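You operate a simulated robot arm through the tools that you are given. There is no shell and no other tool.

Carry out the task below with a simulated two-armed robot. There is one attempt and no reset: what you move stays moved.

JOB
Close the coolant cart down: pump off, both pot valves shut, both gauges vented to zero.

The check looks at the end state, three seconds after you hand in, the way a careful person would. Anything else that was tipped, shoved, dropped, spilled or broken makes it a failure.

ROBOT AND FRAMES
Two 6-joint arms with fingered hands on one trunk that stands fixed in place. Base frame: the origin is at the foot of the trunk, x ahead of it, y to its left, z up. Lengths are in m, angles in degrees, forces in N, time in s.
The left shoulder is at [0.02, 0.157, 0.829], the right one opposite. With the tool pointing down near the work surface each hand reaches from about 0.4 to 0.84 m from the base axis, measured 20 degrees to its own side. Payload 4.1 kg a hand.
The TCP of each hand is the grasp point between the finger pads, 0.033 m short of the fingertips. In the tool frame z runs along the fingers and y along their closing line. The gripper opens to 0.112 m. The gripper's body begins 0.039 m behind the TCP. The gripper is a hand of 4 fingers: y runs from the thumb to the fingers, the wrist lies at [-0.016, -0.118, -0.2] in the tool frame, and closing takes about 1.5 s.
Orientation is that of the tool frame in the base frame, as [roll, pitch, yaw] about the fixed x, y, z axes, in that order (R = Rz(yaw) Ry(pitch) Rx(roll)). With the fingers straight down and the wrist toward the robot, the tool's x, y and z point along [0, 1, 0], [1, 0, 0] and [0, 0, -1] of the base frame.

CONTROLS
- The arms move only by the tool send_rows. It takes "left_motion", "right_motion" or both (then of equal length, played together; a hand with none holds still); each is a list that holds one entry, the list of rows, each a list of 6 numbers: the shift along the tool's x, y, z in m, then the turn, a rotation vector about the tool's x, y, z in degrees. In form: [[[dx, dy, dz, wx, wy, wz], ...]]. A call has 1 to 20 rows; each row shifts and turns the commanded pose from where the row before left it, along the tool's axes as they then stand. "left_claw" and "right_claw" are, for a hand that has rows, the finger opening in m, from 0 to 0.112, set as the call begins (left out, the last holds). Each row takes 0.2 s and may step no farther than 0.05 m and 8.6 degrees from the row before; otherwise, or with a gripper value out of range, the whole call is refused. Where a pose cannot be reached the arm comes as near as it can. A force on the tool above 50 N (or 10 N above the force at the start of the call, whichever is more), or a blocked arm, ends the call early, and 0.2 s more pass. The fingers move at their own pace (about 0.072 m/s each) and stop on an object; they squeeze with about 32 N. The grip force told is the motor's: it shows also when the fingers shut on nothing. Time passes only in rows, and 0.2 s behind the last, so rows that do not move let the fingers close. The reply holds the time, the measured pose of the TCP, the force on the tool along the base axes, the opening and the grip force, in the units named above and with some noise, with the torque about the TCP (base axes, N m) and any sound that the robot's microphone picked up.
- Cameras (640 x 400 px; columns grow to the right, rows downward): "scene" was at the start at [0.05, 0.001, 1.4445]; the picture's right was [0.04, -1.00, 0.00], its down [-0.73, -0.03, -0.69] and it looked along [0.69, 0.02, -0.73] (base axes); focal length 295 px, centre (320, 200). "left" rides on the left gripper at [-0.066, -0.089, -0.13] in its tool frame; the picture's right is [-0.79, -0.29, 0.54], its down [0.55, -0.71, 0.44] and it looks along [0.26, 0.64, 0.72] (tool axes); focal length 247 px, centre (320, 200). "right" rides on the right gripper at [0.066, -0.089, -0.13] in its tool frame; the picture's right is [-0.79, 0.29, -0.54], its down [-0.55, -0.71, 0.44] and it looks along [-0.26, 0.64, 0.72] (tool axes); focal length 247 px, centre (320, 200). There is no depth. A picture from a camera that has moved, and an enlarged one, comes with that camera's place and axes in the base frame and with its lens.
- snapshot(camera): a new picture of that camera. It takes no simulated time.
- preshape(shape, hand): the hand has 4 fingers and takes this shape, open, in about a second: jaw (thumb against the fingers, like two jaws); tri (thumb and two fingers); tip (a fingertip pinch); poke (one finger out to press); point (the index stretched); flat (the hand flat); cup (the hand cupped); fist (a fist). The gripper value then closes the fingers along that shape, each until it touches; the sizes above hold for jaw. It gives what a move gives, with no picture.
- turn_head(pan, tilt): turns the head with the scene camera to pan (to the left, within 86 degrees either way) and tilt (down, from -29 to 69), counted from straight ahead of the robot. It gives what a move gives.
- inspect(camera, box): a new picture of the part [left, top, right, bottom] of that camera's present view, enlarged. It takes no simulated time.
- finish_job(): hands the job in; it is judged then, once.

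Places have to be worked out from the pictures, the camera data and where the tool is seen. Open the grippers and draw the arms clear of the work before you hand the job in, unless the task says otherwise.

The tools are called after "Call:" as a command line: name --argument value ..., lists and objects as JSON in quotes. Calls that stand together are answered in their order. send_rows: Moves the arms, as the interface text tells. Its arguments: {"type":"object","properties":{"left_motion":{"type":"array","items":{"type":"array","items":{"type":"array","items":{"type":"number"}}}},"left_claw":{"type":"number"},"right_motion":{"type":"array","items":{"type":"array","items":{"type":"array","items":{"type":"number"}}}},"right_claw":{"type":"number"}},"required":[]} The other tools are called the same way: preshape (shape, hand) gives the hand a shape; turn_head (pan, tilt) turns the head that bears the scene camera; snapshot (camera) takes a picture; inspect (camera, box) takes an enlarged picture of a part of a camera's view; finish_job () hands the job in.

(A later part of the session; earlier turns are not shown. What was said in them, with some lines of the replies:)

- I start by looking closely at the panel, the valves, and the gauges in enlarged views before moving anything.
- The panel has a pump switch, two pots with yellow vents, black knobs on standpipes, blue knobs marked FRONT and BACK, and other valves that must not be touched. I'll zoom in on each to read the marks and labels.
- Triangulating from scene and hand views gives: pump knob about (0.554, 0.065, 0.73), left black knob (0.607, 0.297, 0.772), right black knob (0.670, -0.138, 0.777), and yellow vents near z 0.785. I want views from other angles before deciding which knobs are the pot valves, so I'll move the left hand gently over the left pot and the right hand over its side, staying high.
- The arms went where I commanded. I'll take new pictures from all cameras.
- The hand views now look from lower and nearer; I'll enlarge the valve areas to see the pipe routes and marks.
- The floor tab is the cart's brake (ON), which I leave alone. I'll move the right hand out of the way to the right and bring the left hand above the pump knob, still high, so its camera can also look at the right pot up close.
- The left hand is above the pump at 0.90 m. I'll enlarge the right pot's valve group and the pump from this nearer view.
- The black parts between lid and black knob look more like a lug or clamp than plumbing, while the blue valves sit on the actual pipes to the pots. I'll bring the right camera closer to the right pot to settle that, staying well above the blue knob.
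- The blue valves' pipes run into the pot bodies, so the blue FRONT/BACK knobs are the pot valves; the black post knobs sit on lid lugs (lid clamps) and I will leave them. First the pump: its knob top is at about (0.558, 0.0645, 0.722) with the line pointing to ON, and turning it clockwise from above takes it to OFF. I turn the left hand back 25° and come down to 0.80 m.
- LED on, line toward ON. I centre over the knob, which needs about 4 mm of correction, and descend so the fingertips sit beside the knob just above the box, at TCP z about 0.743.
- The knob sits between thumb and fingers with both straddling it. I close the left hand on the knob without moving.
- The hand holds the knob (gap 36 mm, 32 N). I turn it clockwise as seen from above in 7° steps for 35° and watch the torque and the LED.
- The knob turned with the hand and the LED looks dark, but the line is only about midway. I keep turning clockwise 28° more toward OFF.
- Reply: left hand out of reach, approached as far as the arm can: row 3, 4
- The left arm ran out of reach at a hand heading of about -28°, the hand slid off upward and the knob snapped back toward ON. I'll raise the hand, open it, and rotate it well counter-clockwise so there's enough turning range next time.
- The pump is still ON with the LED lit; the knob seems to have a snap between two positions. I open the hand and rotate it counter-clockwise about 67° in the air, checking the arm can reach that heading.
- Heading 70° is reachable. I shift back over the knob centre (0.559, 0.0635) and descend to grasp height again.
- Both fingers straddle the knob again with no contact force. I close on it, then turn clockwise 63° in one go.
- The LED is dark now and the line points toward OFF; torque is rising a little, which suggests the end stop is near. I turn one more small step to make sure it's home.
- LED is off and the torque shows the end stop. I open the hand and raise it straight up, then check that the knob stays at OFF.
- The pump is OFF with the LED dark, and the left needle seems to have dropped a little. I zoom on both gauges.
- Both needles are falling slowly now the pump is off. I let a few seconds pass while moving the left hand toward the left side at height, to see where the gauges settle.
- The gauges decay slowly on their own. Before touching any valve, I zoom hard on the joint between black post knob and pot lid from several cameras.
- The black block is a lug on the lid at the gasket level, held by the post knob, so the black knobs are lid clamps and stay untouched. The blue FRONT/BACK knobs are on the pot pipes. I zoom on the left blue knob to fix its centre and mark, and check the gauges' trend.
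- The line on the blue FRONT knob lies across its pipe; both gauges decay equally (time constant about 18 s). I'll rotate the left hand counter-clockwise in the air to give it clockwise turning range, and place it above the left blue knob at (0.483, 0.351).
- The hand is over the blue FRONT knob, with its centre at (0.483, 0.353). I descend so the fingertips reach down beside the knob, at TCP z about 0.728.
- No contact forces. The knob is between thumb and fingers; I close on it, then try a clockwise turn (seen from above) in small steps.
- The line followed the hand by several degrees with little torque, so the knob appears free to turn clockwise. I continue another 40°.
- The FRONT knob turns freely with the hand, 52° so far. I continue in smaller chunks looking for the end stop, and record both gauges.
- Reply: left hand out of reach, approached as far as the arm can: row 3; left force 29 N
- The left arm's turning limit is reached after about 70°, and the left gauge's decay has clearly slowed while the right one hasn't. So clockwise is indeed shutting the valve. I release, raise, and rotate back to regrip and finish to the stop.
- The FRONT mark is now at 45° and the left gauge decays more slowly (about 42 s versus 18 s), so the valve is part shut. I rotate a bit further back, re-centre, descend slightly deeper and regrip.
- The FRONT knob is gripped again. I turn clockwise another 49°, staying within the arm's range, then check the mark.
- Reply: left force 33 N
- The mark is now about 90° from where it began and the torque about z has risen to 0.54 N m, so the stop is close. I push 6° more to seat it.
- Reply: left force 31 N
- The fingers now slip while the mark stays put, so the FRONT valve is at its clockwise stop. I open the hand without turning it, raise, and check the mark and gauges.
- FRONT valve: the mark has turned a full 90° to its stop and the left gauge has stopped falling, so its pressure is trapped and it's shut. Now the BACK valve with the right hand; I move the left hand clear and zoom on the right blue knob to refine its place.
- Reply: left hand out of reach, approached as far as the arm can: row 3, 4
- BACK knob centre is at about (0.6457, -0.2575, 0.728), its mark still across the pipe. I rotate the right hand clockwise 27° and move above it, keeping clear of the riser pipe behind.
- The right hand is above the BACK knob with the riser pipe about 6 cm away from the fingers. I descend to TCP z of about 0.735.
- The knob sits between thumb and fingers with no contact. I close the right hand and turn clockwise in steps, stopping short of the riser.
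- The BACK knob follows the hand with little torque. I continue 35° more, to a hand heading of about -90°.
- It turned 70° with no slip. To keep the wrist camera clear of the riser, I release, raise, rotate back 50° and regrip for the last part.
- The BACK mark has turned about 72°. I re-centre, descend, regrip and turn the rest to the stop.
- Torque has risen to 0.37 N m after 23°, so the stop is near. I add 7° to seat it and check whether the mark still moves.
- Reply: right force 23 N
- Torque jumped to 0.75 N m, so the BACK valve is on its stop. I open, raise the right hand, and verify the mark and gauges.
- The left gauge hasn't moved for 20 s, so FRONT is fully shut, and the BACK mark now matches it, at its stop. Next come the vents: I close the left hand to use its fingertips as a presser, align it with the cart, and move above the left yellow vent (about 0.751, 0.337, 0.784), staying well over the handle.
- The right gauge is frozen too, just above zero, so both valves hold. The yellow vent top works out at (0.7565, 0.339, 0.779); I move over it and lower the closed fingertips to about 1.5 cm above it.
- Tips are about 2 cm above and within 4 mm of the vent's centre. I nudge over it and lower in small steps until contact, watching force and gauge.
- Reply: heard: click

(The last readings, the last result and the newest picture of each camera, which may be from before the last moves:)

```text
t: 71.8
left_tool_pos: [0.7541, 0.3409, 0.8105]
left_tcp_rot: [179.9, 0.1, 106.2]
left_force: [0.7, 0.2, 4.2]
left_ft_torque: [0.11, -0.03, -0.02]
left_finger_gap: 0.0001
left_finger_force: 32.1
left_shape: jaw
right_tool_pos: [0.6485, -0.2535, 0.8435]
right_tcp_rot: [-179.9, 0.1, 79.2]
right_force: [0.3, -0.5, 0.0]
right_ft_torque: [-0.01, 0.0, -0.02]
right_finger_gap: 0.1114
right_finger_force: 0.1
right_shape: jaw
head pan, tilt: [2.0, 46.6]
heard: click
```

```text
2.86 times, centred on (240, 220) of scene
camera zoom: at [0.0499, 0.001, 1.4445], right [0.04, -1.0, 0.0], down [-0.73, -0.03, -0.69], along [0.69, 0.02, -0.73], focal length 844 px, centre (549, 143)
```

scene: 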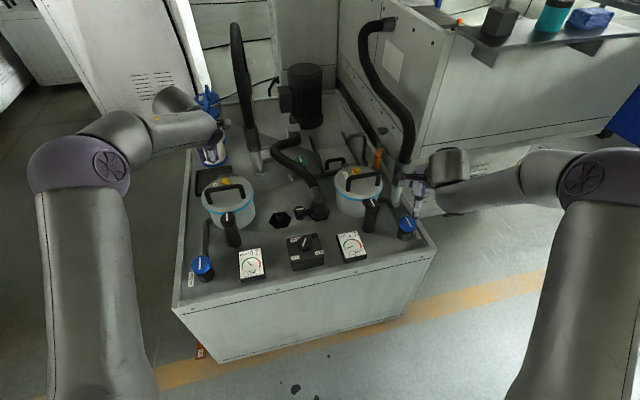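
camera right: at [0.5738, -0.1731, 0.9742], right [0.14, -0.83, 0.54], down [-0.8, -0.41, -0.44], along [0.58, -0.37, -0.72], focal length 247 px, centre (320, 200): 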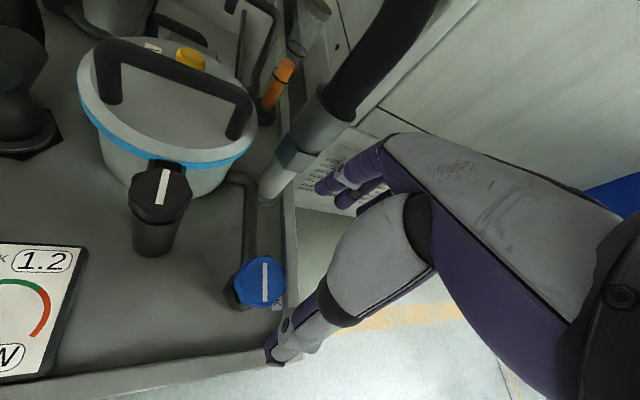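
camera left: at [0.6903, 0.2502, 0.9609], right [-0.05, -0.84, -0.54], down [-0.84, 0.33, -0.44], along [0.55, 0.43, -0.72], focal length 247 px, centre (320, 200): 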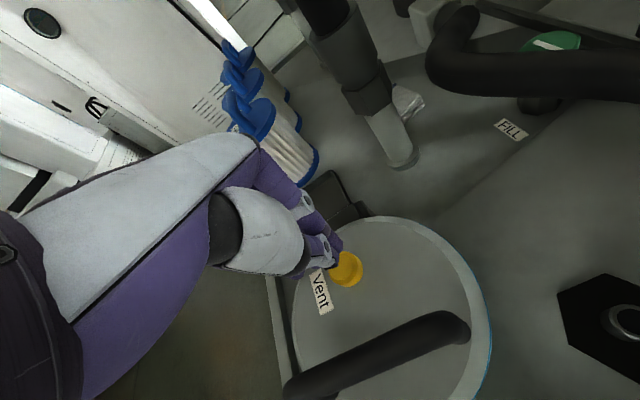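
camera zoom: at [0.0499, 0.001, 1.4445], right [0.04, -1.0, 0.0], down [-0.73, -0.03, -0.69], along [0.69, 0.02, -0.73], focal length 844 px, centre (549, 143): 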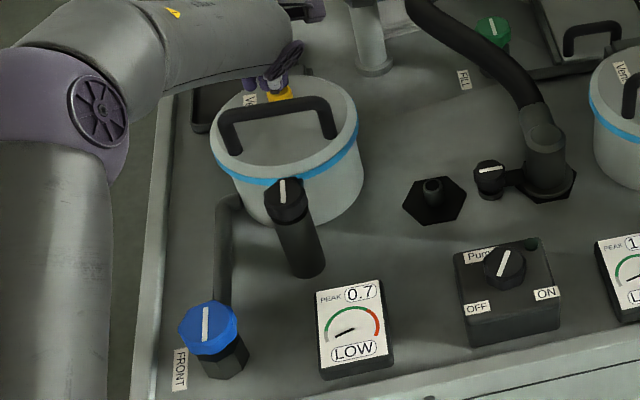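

I heard a click and the left gauge dropped to LOW at once, so the vent is a press button. I hold it down a few seconds until the needle reaches zero.

Call:
send_rows --left_motion '[[[0, 0, 0.001, 0, 0, 0], [0, 0, 0, 0, 0, 0], [0, 0, 0, 0, 0, 0], [0, 0, 0, 0, 0, 0], [0, 0, 0, 0, 0, 0], [0, 0, 0, 0, 0, 0], [0, 0, 0, 0, 0, 0], [0, 0, 0, 0, 0, 0], [0, 0, 0, 0, 0, 0], [0, 0, 0, 0, 0, 0], [0, 0, 0, 0, 0, 0], [0, 0, 0, 0, 0, 0]]]'

Call:
inspect --camera "scene" --box '[232, 240, 272, 290]'

Call:
inspect --camera "scene" --box '[180, 140, 280, 220]'

```text
t: 74.4
left_tool_pos: [0.7556, 0.3422, 0.8086]
left_tcp_rot: [180.0, 0.0, 106.2]
left_force: [2.9, -0.2, 7.7]
left_ft_torque: [0.07, -0.07, -0.04]
left_finger_gap: 0.0
left_finger_force: 32.1
left_shape: jaw
right_tool_pos: [0.6486, -0.2535, 0.8443]
right_tcp_rot: [180.0, 0.0, 79.2]
right_force: [-1.0, -0.1, 0.7]
right_ft_torque: [-0.01, 0.02, -0.01]
right_finger_gap: 0.1116
right_finger_force: 0.0
right_shape: jaw
head pan, tilt: [2.0, 46.6]
```

```text
8.00 times, centred on (252, 265) of scene
camera zoom: at [0.0499, 0.0009, 1.4445], right [0.04, -1.0, 0.0], down [-0.73, -0.03, -0.69], along [0.69, 0.02, -0.73], focal length 2362 px, centre (864, -320)
```

zoom: 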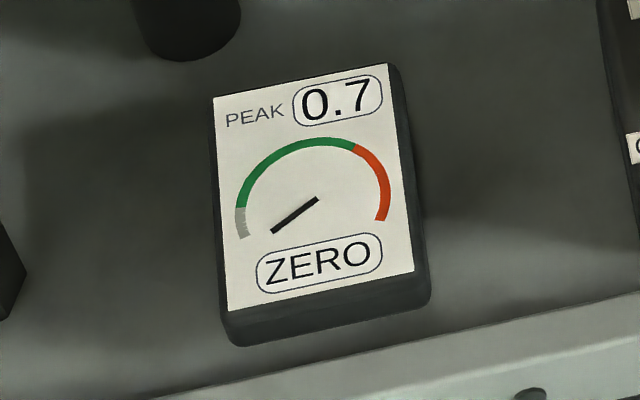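

```text
5.00 times, centred on (230, 180) of scene
camera zoom: at [0.0499, 0.0009, 1.4445], right [0.04, -1.0, 0.0], down [-0.73, -0.03, -0.69], along [0.69, 0.02, -0.73], focal length 1476 px, centre (770, 300)
```

zoom: 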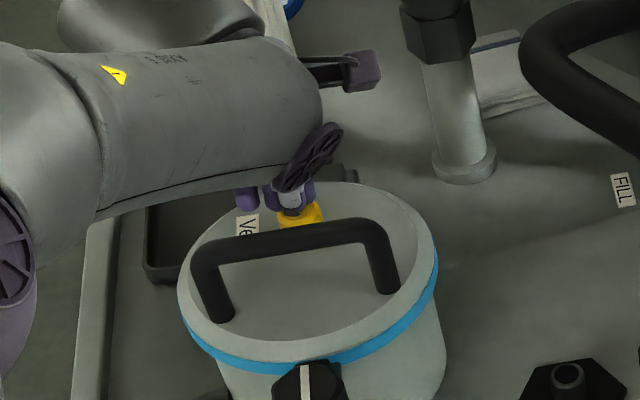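

The left gauge reads ZERO. I lift the left hand straight off the vent and draw it back over the handle, while raising the right hand, closing it, and bringing it to the near side of the right pot.

Call:
send_rows --left_motion '[[[0, 0, -0.02, 0, 0, 0], [0, 0, -0.035, 0, 0, 0], [0, 0, -0.035, 0, 0, 0], [0, 0, -0.035, 0, 0, 0], [0, -0.045, 0, 0, 0, 0], [0, -0.045, 0, 0, 0, 0], [0, -0.045, 0, 0, 0, 0], [0, -0.045, 0, 0, 0, 0], [0, -0.045, 0, 0, 0, 0], [0, 0, 0, 0, 0, 0]]]' --left_claw 0.0 --right_motion '[[[0, 0, -0.028, 0, 0, 0], [0, 0, -0.028, 0, 0, 0], [0, 0, -0.028, 0, 0, 0], [0, 0, -0.028, 0, 0, 0], [0.0381, -0.0045, 0, 0, 0, 0], [0.0381, -0.0045, 0, 0, 0, 0], [0.0381, -0.0045, 0, 0, 0, 0], [0.0381, -0.0045, 0, 0, 0, 0], [0, 0, 0, 0, 0, -7], [0, 0, 0, 0, 0, -7]]]' --right_claw 0.0

Call:
snapshot --camera "scene"

Call:
snapshot --camera "right"

Call:
inspect --camera "scene" --box '[170, 150, 290, 290]'

```text
t: 76.6
left_tool_pos: [0.5391, 0.2782, 0.9335]
left_tcp_rot: [-179.9, -0.1, 106.1]
left_force: [0.3, 0.2, -0.4]
left_ft_torque: [-0.03, 0.0, 0.02]
left_finger_gap: 0.0
left_finger_force: 32.0
left_shape: jaw
right_tool_pos: [0.6601, -0.0999, 0.9577]
right_tcp_rot: [-180.0, -0.1, 93.3]
right_force: [0.3, 0.2, -0.3]
right_ft_torque: [0.0, 0.03, 0.02]
right_finger_gap: 0.0
right_finger_force: 31.8
right_shape: jaw
head pan, tilt: [2.0, 46.6]
```

```text
taken
```

scene: 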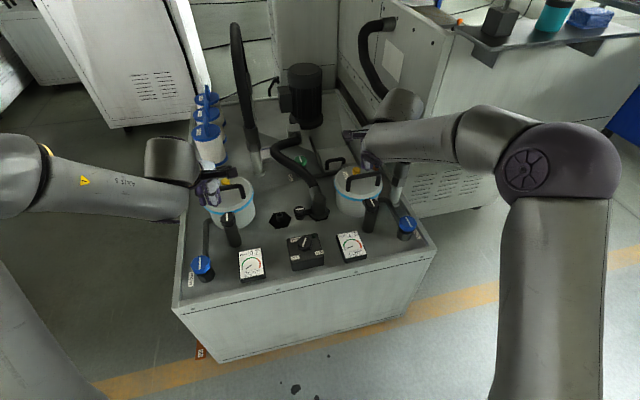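

```text
taken
camera right: at [0.5676, -0.0399, 1.088], right [0.33, -0.78, 0.54], down [-0.68, -0.59, -0.44], along [0.66, -0.22, -0.72], focal length 247 px, centre (320, 200)
```

right: 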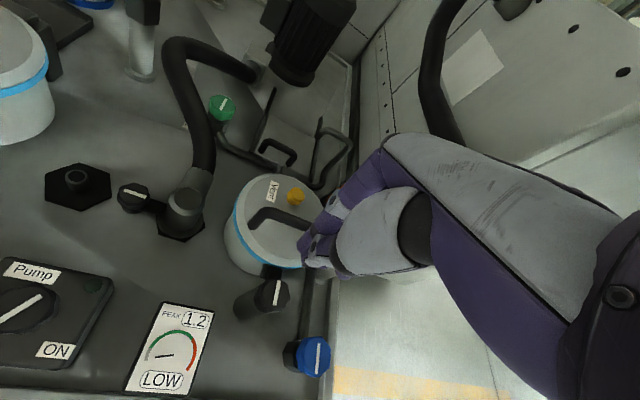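

```text
2.86 times, centred on (230, 220) of scene
camera zoom: at [0.0501, 0.0011, 1.4445], right [0.04, -1.0, 0.0], down [-0.73, -0.03, -0.69], along [0.69, 0.02, -0.73], focal length 844 px, centre (577, 143)
```

zoom: 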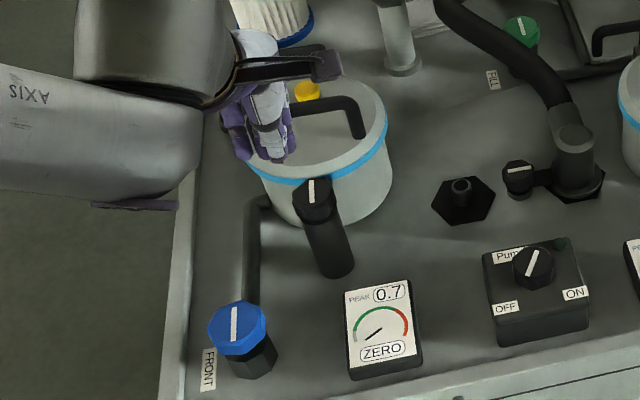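

Left side is done: gauge ZERO, FRONT mark unchanged. The right yellow vent is at about (0.8205, -0.093, 0.786); I move the closed right hand forward over it at height to see if the arm reaches with the fingers straight down.

Call:
send_rows --right_motion '[[[-0.0005, 0.04, 0, 0, 0, 0], [-0.0005, 0.04, 0, 0, 0, 0], [-0.0006, 0.04, 0, 0, 0, 0], [-0.0006, 0.04, 0, 0, 0, 0], [0, 0, 0, 0, 0, 0]]]'

Call:
snapshot --camera "right"

Call:
snapshot --camera "scene"

```text
t: 77.8
left_tool_pos: [0.5387, 0.2794, 0.9332]
left_tcp_rot: [-180.0, 0.0, 106.3]
left_force: [0.6, -0.2, -0.1]
left_ft_torque: [0.0, 0.04, 0.01]
left_finger_gap: 0.0
left_finger_force: 32.7
left_shape: jaw
right_tool_pos: [0.7715, -0.0947, 0.9518]
right_tcp_rot: [-179.9, 0.0, 93.3]
right_force: [0.5, -0.5, 0.2]
right_ft_torque: [0.02, 0.0, 0.01]
right_finger_gap: 0.0001
right_finger_force: 31.8
right_shape: jaw
right hand out of reach, approached as far as the arm can: row 3, 4
head pan, tilt: [2.0, 46.6]
```

```text
taken
camera right: at [0.6793, -0.0335, 1.0819], right [0.33, -0.78, 0.54], down [-0.68, -0.59, -0.43], along [0.66, -0.22, -0.72], focal length 247 px, centre (320, 200)
```

right: 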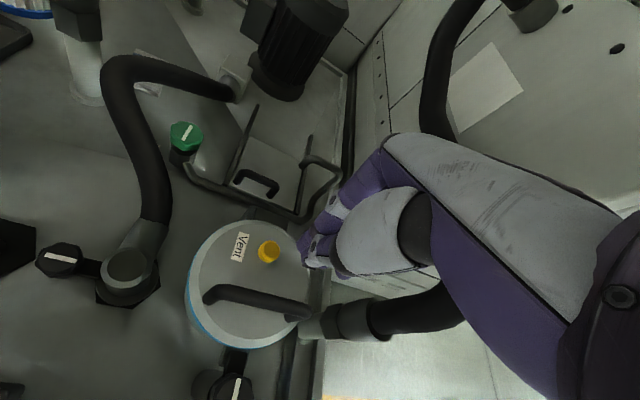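

```text
taken
```

scene: 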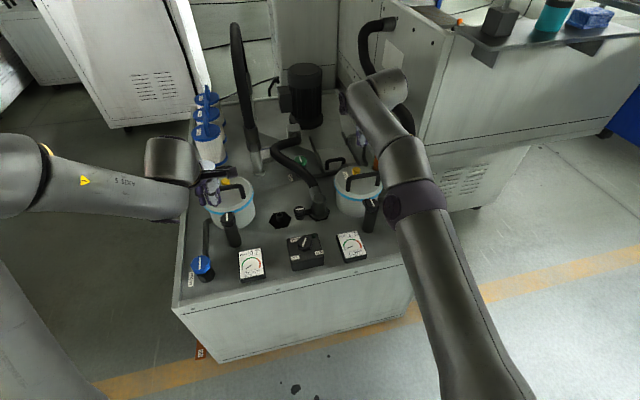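

Straight down at this height the right arm stops at x = 0.77. I tilt the fingers 10° forward to gain reach and go to a point about 4 cm above the vent, keeping the palm well over the handle.

Call:
send_rows --right_motion '[[[0, 0, 0, -5, 0, 0], [0, 0, 0, -5, 0, 0], [-0.0003, 0.00675, 0.024, 0, 0, 0], [-0.0003, 0.00675, 0.024, 0, 0, 0], [-0.0003, 0.00675, 0.024, 0, 0, 0], [-0.0003, 0.00675, 0.024, 0, 0, 0], [0, 0, 0, 0, 0, 0]]]'

Call:
snapshot --camera "right"

Call:
inspect --camera "right" --box '[200, 170, 400, 310]'

Call:
inspect --camera "scene" --box '[310, 90, 450, 210]'

```text
t: 79.4
left_tool_pos: [0.5397, 0.2787, 0.9326]
left_tcp_rot: [-179.9, 0.0, 106.2]
left_force: [-0.5, -0.1, 0.3]
left_ft_torque: [-0.03, -0.01, -0.02]
left_finger_gap: 0.0
left_finger_force: 31.8
left_shape: jaw
right_tool_pos: [0.8175, -0.0917, 0.8606]
right_tcp_rot: [170.0, 0.0, 93.2]
right_force: [-0.5, 0.8, -0.1]
right_ft_torque: [-0.01, 0.02, 0.02]
right_finger_gap: 0.0
right_finger_force: 32.1
right_shape: jaw
head pan, tilt: [2.0, 46.6]
```

```text
taken
camera right: at [0.7035, -0.0325, 0.975], right [0.23, -0.78, 0.58], down [-0.59, -0.59, -0.55], along [0.77, -0.21, -0.6], focal length 247 px, centre (320, 200)
```

right: 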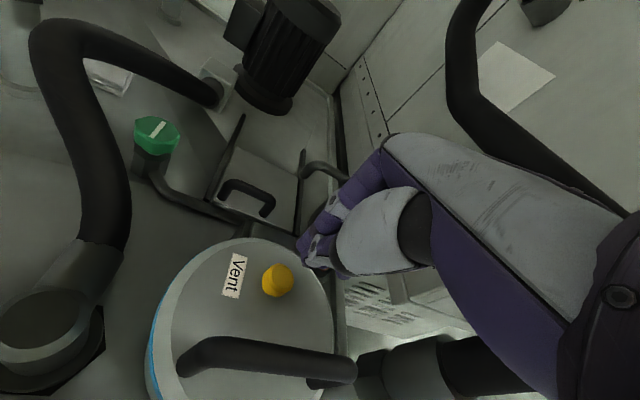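

```text
2.86 times, centred on (300, 240) of right
camera zoom: at [0.7035, -0.0325, 0.975], right [0.23, -0.78, 0.58], down [-0.59, -0.59, -0.55], along [0.77, -0.21, -0.6], focal length 706 px, centre (377, 86)
```

zoom: 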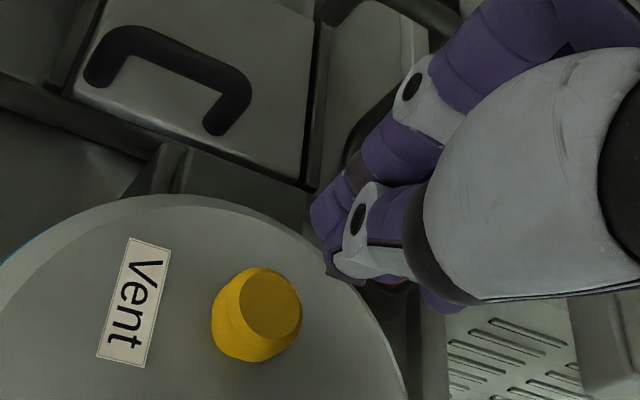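

```text
3.33 times, centred on (380, 150) of scene
camera zoom: at [0.05, 0.001, 1.4445], right [0.04, -1.0, 0.0], down [-0.73, -0.03, -0.69], along [0.69, 0.02, -0.73], focal length 984 px, centre (120, 367)
```

zoom: 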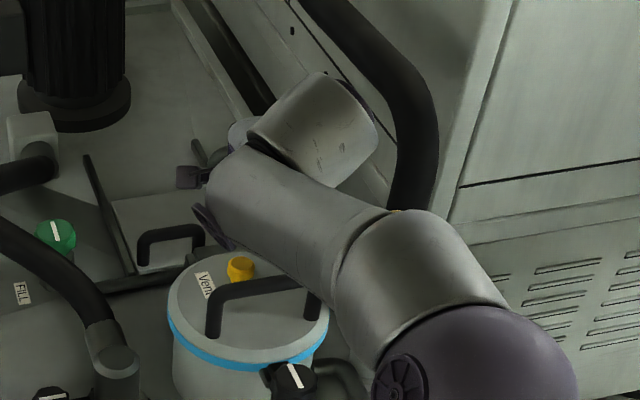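

The views agree best on the vent at (0.831, -0.095, 0.779). I lower the tilted fingertips to about 8 mm above it and check the alignment.

Call:
send_rows --right_motion '[[[-0.002, 0.0002, 0.014, 0, 0, 0], [-0.002, 0.0002, 0.014, 0, 0, 0], [0, 0, 0.0137, 0, 0, 0], [0, 0, 0, 0, 0, 0]]]'

Call:
inspect --camera "right" --box '[200, 170, 400, 310]'

Call:
inspect --camera "scene" --box '[320, 130, 400, 210]'

```text
t: 80.4
left_tool_pos: [0.5386, 0.2797, 0.9328]
left_tcp_rot: [-179.9, -0.1, 106.2]
left_force: [-0.6, -0.1, 0.5]
left_ft_torque: [0.05, -0.01, 0.02]
left_finger_gap: 0.0
left_finger_force: 31.9
left_shape: jaw
right_tool_pos: [0.8249, -0.0964, 0.8209]
right_tcp_rot: [170.0, 0.1, 93.3]
right_force: [-0.2, 0.2, 0.3]
right_ft_torque: [0.03, 0.0, -0.02]
right_finger_gap: 0.0001
right_finger_force: 32.3
right_shape: jaw
head pan, tilt: [2.0, 46.6]
```

```text
2.86 times, centred on (300, 240) of right
camera zoom: at [0.7106, -0.0371, 0.9328], right [0.23, -0.78, 0.58], down [-0.59, -0.59, -0.55], along [0.77, -0.21, -0.6], focal length 706 px, centre (377, 86)
```

zoom: 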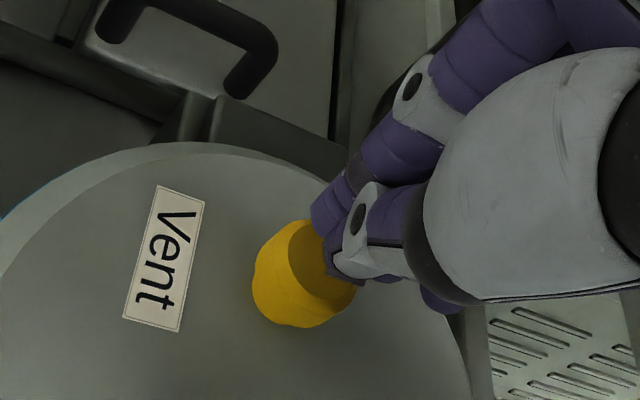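

```text
5.00 times, centred on (360, 170) of scene
camera zoom: at [0.05, 0.001, 1.4445], right [0.04, -1.0, 0.0], down [-0.73, -0.03, -0.69], along [0.69, 0.02, -0.73], focal length 1476 px, centre (120, 350)
```

zoom: 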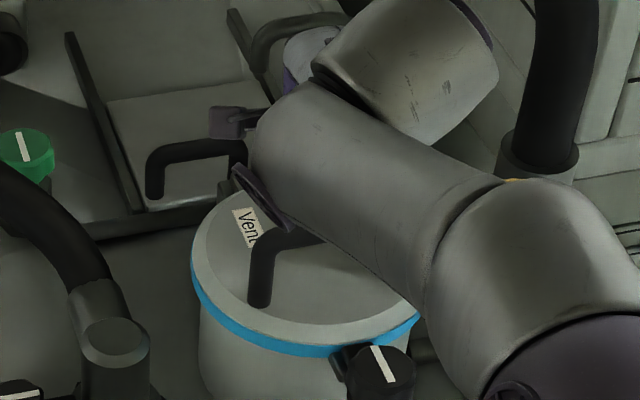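

The tips are right over the vent, predicted at (0.8306, -0.096) against its centre at (0.830, -0.097). I press straight down in 3 mm steps until I get the click.

Call:
send_rows --right_motion '[[[0, -0.0005, 0.003, 0, 0, 0], [0, -0.0005, 0.003, 0, 0, 0], [0, -0.0005, 0.003, 0, 0, 0], [0, -0.0005, 0.003, 0, 0, 0], [0, 0, 0, 0, 0, 0]]]'

Call:
inspect --camera "right" --box '[200, 170, 400, 310]'

Call:
inspect --camera "scene" --box '[330, 225, 380, 270]'

```text
t: 81.6
left_tool_pos: [0.5397, 0.2798, 0.9331]
left_tcp_rot: [179.9, 0.0, 106.2]
left_force: [0.3, 0.4, 0.2]
left_ft_torque: [0.05, -0.03, -0.02]
left_finger_gap: 0.0
left_finger_force: 32.2
left_shape: jaw
right_tool_pos: [0.8232, -0.0965, 0.8088]
right_tcp_rot: [169.9, -0.1, 93.2]
right_force: [-0.8, -0.5, 8.6]
right_ft_torque: [0.02, 0.05, 0.03]
right_finger_gap: 0.0
right_finger_force: 31.7
right_shape: jaw
head pan, tilt: [2.0, 46.6]
heard: click
```

```text
2.86 times, centred on (300, 240) of right
camera zoom: at [0.7103, -0.0372, 0.9216], right [0.23, -0.78, 0.58], down [-0.59, -0.59, -0.55], along [0.77, -0.21, -0.6], focal length 706 px, centre (377, 86)
```

zoom: 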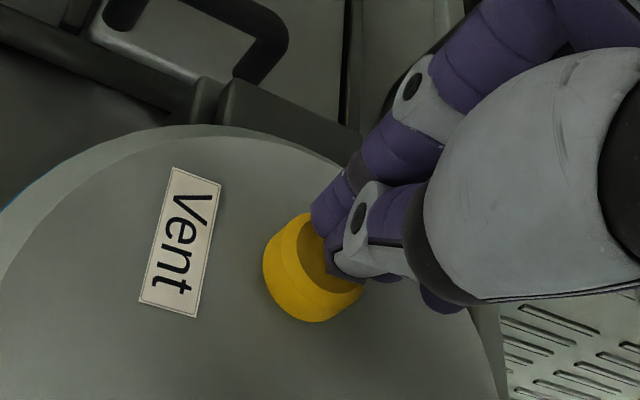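

```text
8.89 times, centred on (355, 248) of scene
camera zoom: at [0.0497, 0.0011, 1.4445], right [0.04, -1.0, 0.0], down [-0.73, -0.03, -0.69], along [0.69, 0.02, -0.73], focal length 2624 px, centre (9, -222)
```

zoom: 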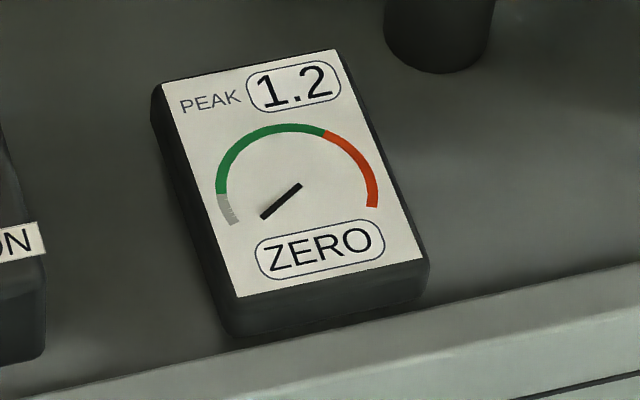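

Click heard, and the right gauge reads ZERO. I hold two more seconds, then lift straight up and draw back over the handle.

Call:
send_rows --right_motion '[[[0, 0, 0, 0, 0, 0], [0, 0, 0, 0, 0, 0], [0, 0, 0, 0, 0, 0], [0, 0, 0, 0, 0, 0], [0, 0, 0, 0, 0, 0], [0, 0, 0, 0, 0, 0], [0, 0, 0, 0, 0, 0], [0, 0, 0, 0, 0, 0], [0, 0.0035, -0.02, 0, 0, 0], [0, 0.005, -0.03, 0, 0, 0], [0, 0.005, -0.03, 0, 0, 0], [0, -0.035, -0.035, 0, 0, 0], [0, -0.035, -0.02, 0, 0, 0], [0, -0.04, 0, 5, 0, 0], [0, -0.04, 0, 5, 0, 0], [0, -0.04, 0, 0, 0, 0], [0, 0, 0, 0, 0, 0]]]'

Call:
snapshot --camera "scene"

Call:
inspect --camera "scene" --box '[330, 225, 380, 270]'

Call:
inspect --camera "scene" --box '[232, 240, 272, 290]'

```text
t: 85.2
left_tool_pos: [0.5377, 0.2795, 0.9335]
left_tcp_rot: [-180.0, 0.0, 106.2]
left_force: [0.3, -0.6, 0.2]
left_ft_torque: [0.0, -0.02, 0.02]
left_finger_gap: 0.0
left_finger_force: 32.5
left_shape: jaw
right_tool_pos: [0.6264, -0.1059, 0.9222]
right_tcp_rot: [-179.9, -0.1, 93.3]
right_force: [0.1, -0.2, -0.2]
right_ft_torque: [0.02, 0.02, 0.02]
right_finger_gap: 0.0
right_finger_force: 31.9
right_shape: jaw
head pan, tilt: [2.0, 46.6]
```

```text
taken
```

scene: 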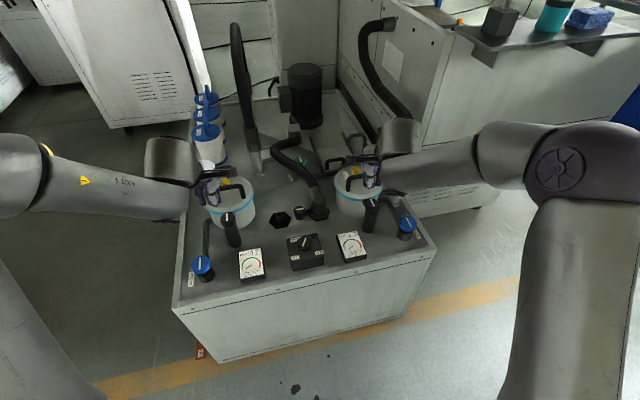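

```text
8.89 times, centred on (355, 248) of scene
camera zoom: at [0.0501, 0.0011, 1.4445], right [0.04, -1.0, 0.0], down [-0.73, -0.03, -0.69], along [0.69, 0.02, -0.73], focal length 2624 px, centre (9, -222)
```

zoom: 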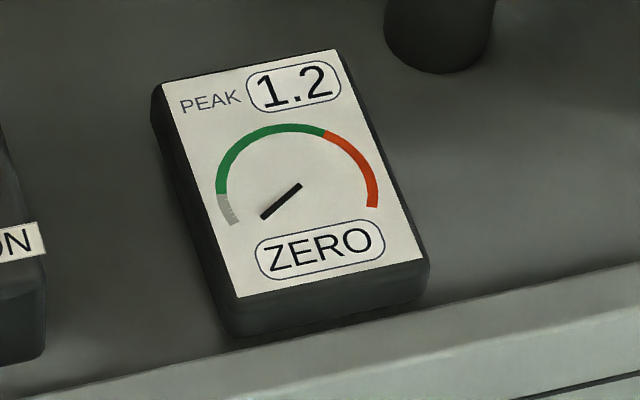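

```text
8.00 times, centred on (252, 265) of scene
camera zoom: at [0.0501, 0.0011, 1.4445], right [0.04, -1.0, 0.0], down [-0.73, -0.03, -0.69], along [0.69, 0.02, -0.73], focal length 2362 px, centre (864, -320)
```

zoom: 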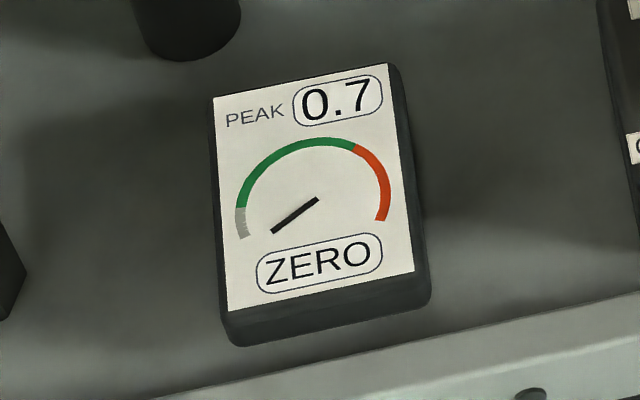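

Both gauges read ZERO and stay there. I raise both hands, open them, and draw them up and outward, clear of the cart.

Call:
send_rows --left_motion '[[[0, 0, -0.04, 0, 0, 0], [0, 0, -0.04, 0, 0, 0], [0, 0, -0.04, 0, 0, 0], [0, 0, -0.04, 0, 0, 0], [0.04, -0.01, 0, 0, 0, 0], [0.04, -0.01, 0, 0, 0, 0], [0.04, -0.01, 0, 0, 0, 0], [0, 0, 0, 0, 0, 0], [0, 0, 0, 0, 0, 0]]]' --left_claw 0.112 --right_motion '[[[0, 0, -0.04, 0, 0, 0], [0, 0, -0.04, 0, 0, 0], [0, 0, -0.04, 0, 0, 0], [0, 0, -0.03, 0, 0, 0], [-0.045, -0.01, 0, 0, 0, 0], [-0.045, -0.01, 0, 0, 0, 0], [-0.045, -0.01, 0, 0, 0, 0], [-0.045, -0.01, 0, 0, 0, 0], [0, 0, 0, 0, 0, 0]]]' --right_claw 0.112

Call:
snapshot --camera "scene"

Call:
inspect --camera "scene" --box '[170, 140, 310, 290]'

Call:
inspect --camera "scene" --box '[280, 140, 440, 280]'

```text
t: 87.2
left_tool_pos: [0.4741, 0.3826, 1.0941]
left_tcp_rot: [180.0, 0.0, 106.2]
left_force: [0.5, -0.2, 0.2]
left_ft_torque: [-0.05, 0.03, 0.02]
left_finger_gap: 0.1117
left_finger_force: 0.1
left_shape: jaw
right_tool_pos: [0.595, -0.2913, 1.0691]
right_tcp_rot: [-180.0, 0.0, 93.3]
right_force: [0.1, 0.2, 0.3]
right_ft_torque: [0.01, -0.01, 0.02]
right_finger_gap: 0.1118
right_finger_force: 0.1
right_shape: jaw
head pan, tilt: [2.0, 46.6]
```

```text
taken
```

scene: 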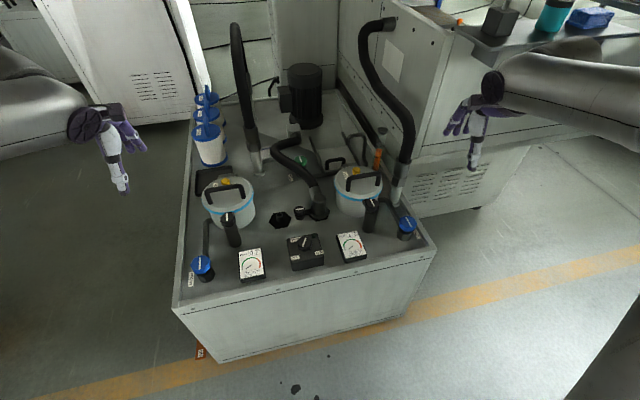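

```text
2.67 times, centred on (240, 215) of scene
camera zoom: at [0.0501, 0.0011, 1.4445], right [0.04, -1.0, 0.0], down [-0.73, -0.03, -0.69], along [0.69, 0.02, -0.73], focal length 787 px, centre (533, 160)
```

zoom: 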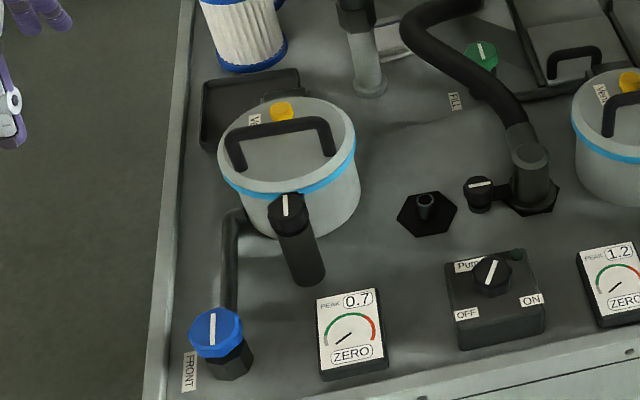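

```text
2.86 times, centred on (360, 210) of scene
camera zoom: at [0.0501, 0.0011, 1.4445], right [0.04, -1.0, 0.0], down [-0.73, -0.03, -0.69], along [0.69, 0.02, -0.73], focal length 844 px, centre (206, 171)
```

zoom: 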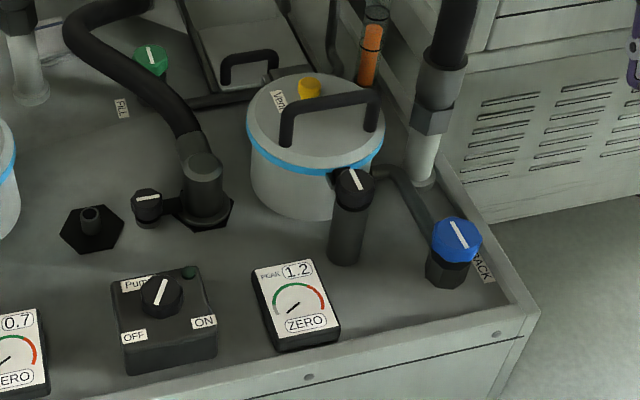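

Final check: the pump is at OFF with the LED dark and both blue pot valves are turned 90° to their stops. Both gauges show ZERO, the lid clamps, fill and hose valves are unchanged, nothing is displaced, and the arms are clear with hands open. I hand the job in.

Call:
finish_job

```text
The job is handed in.
```

I shut the coolant cart down and handed the job in.

- **Pump:** It is OFF and its light is out. The first try at the knob slipped and it snapped back to ON, so I regripped and turned it fully to OFF.
- **Pot valves:** I took these to be the two blue FRONT and BACK knobs, because their pipes run into the pots. Both are turned 90° clockwise to their stops. With FRONT turned, its gauge stopped falling for about 20 seconds, which confirms it is shut. BACK stopped hard at the same angle, but its gauge was too near zero by then to show the same thing.
- **Gauges:** I pressed each yellow vent, heard a click both times, and both gauges read ZERO and stayed there.

I left alone the black knobs on the posts, which look like lid clamps, and the hose valve, fill valve and cart brake. The final pictures show nothing tipped or moved. Both hands are open and clear of the cart.
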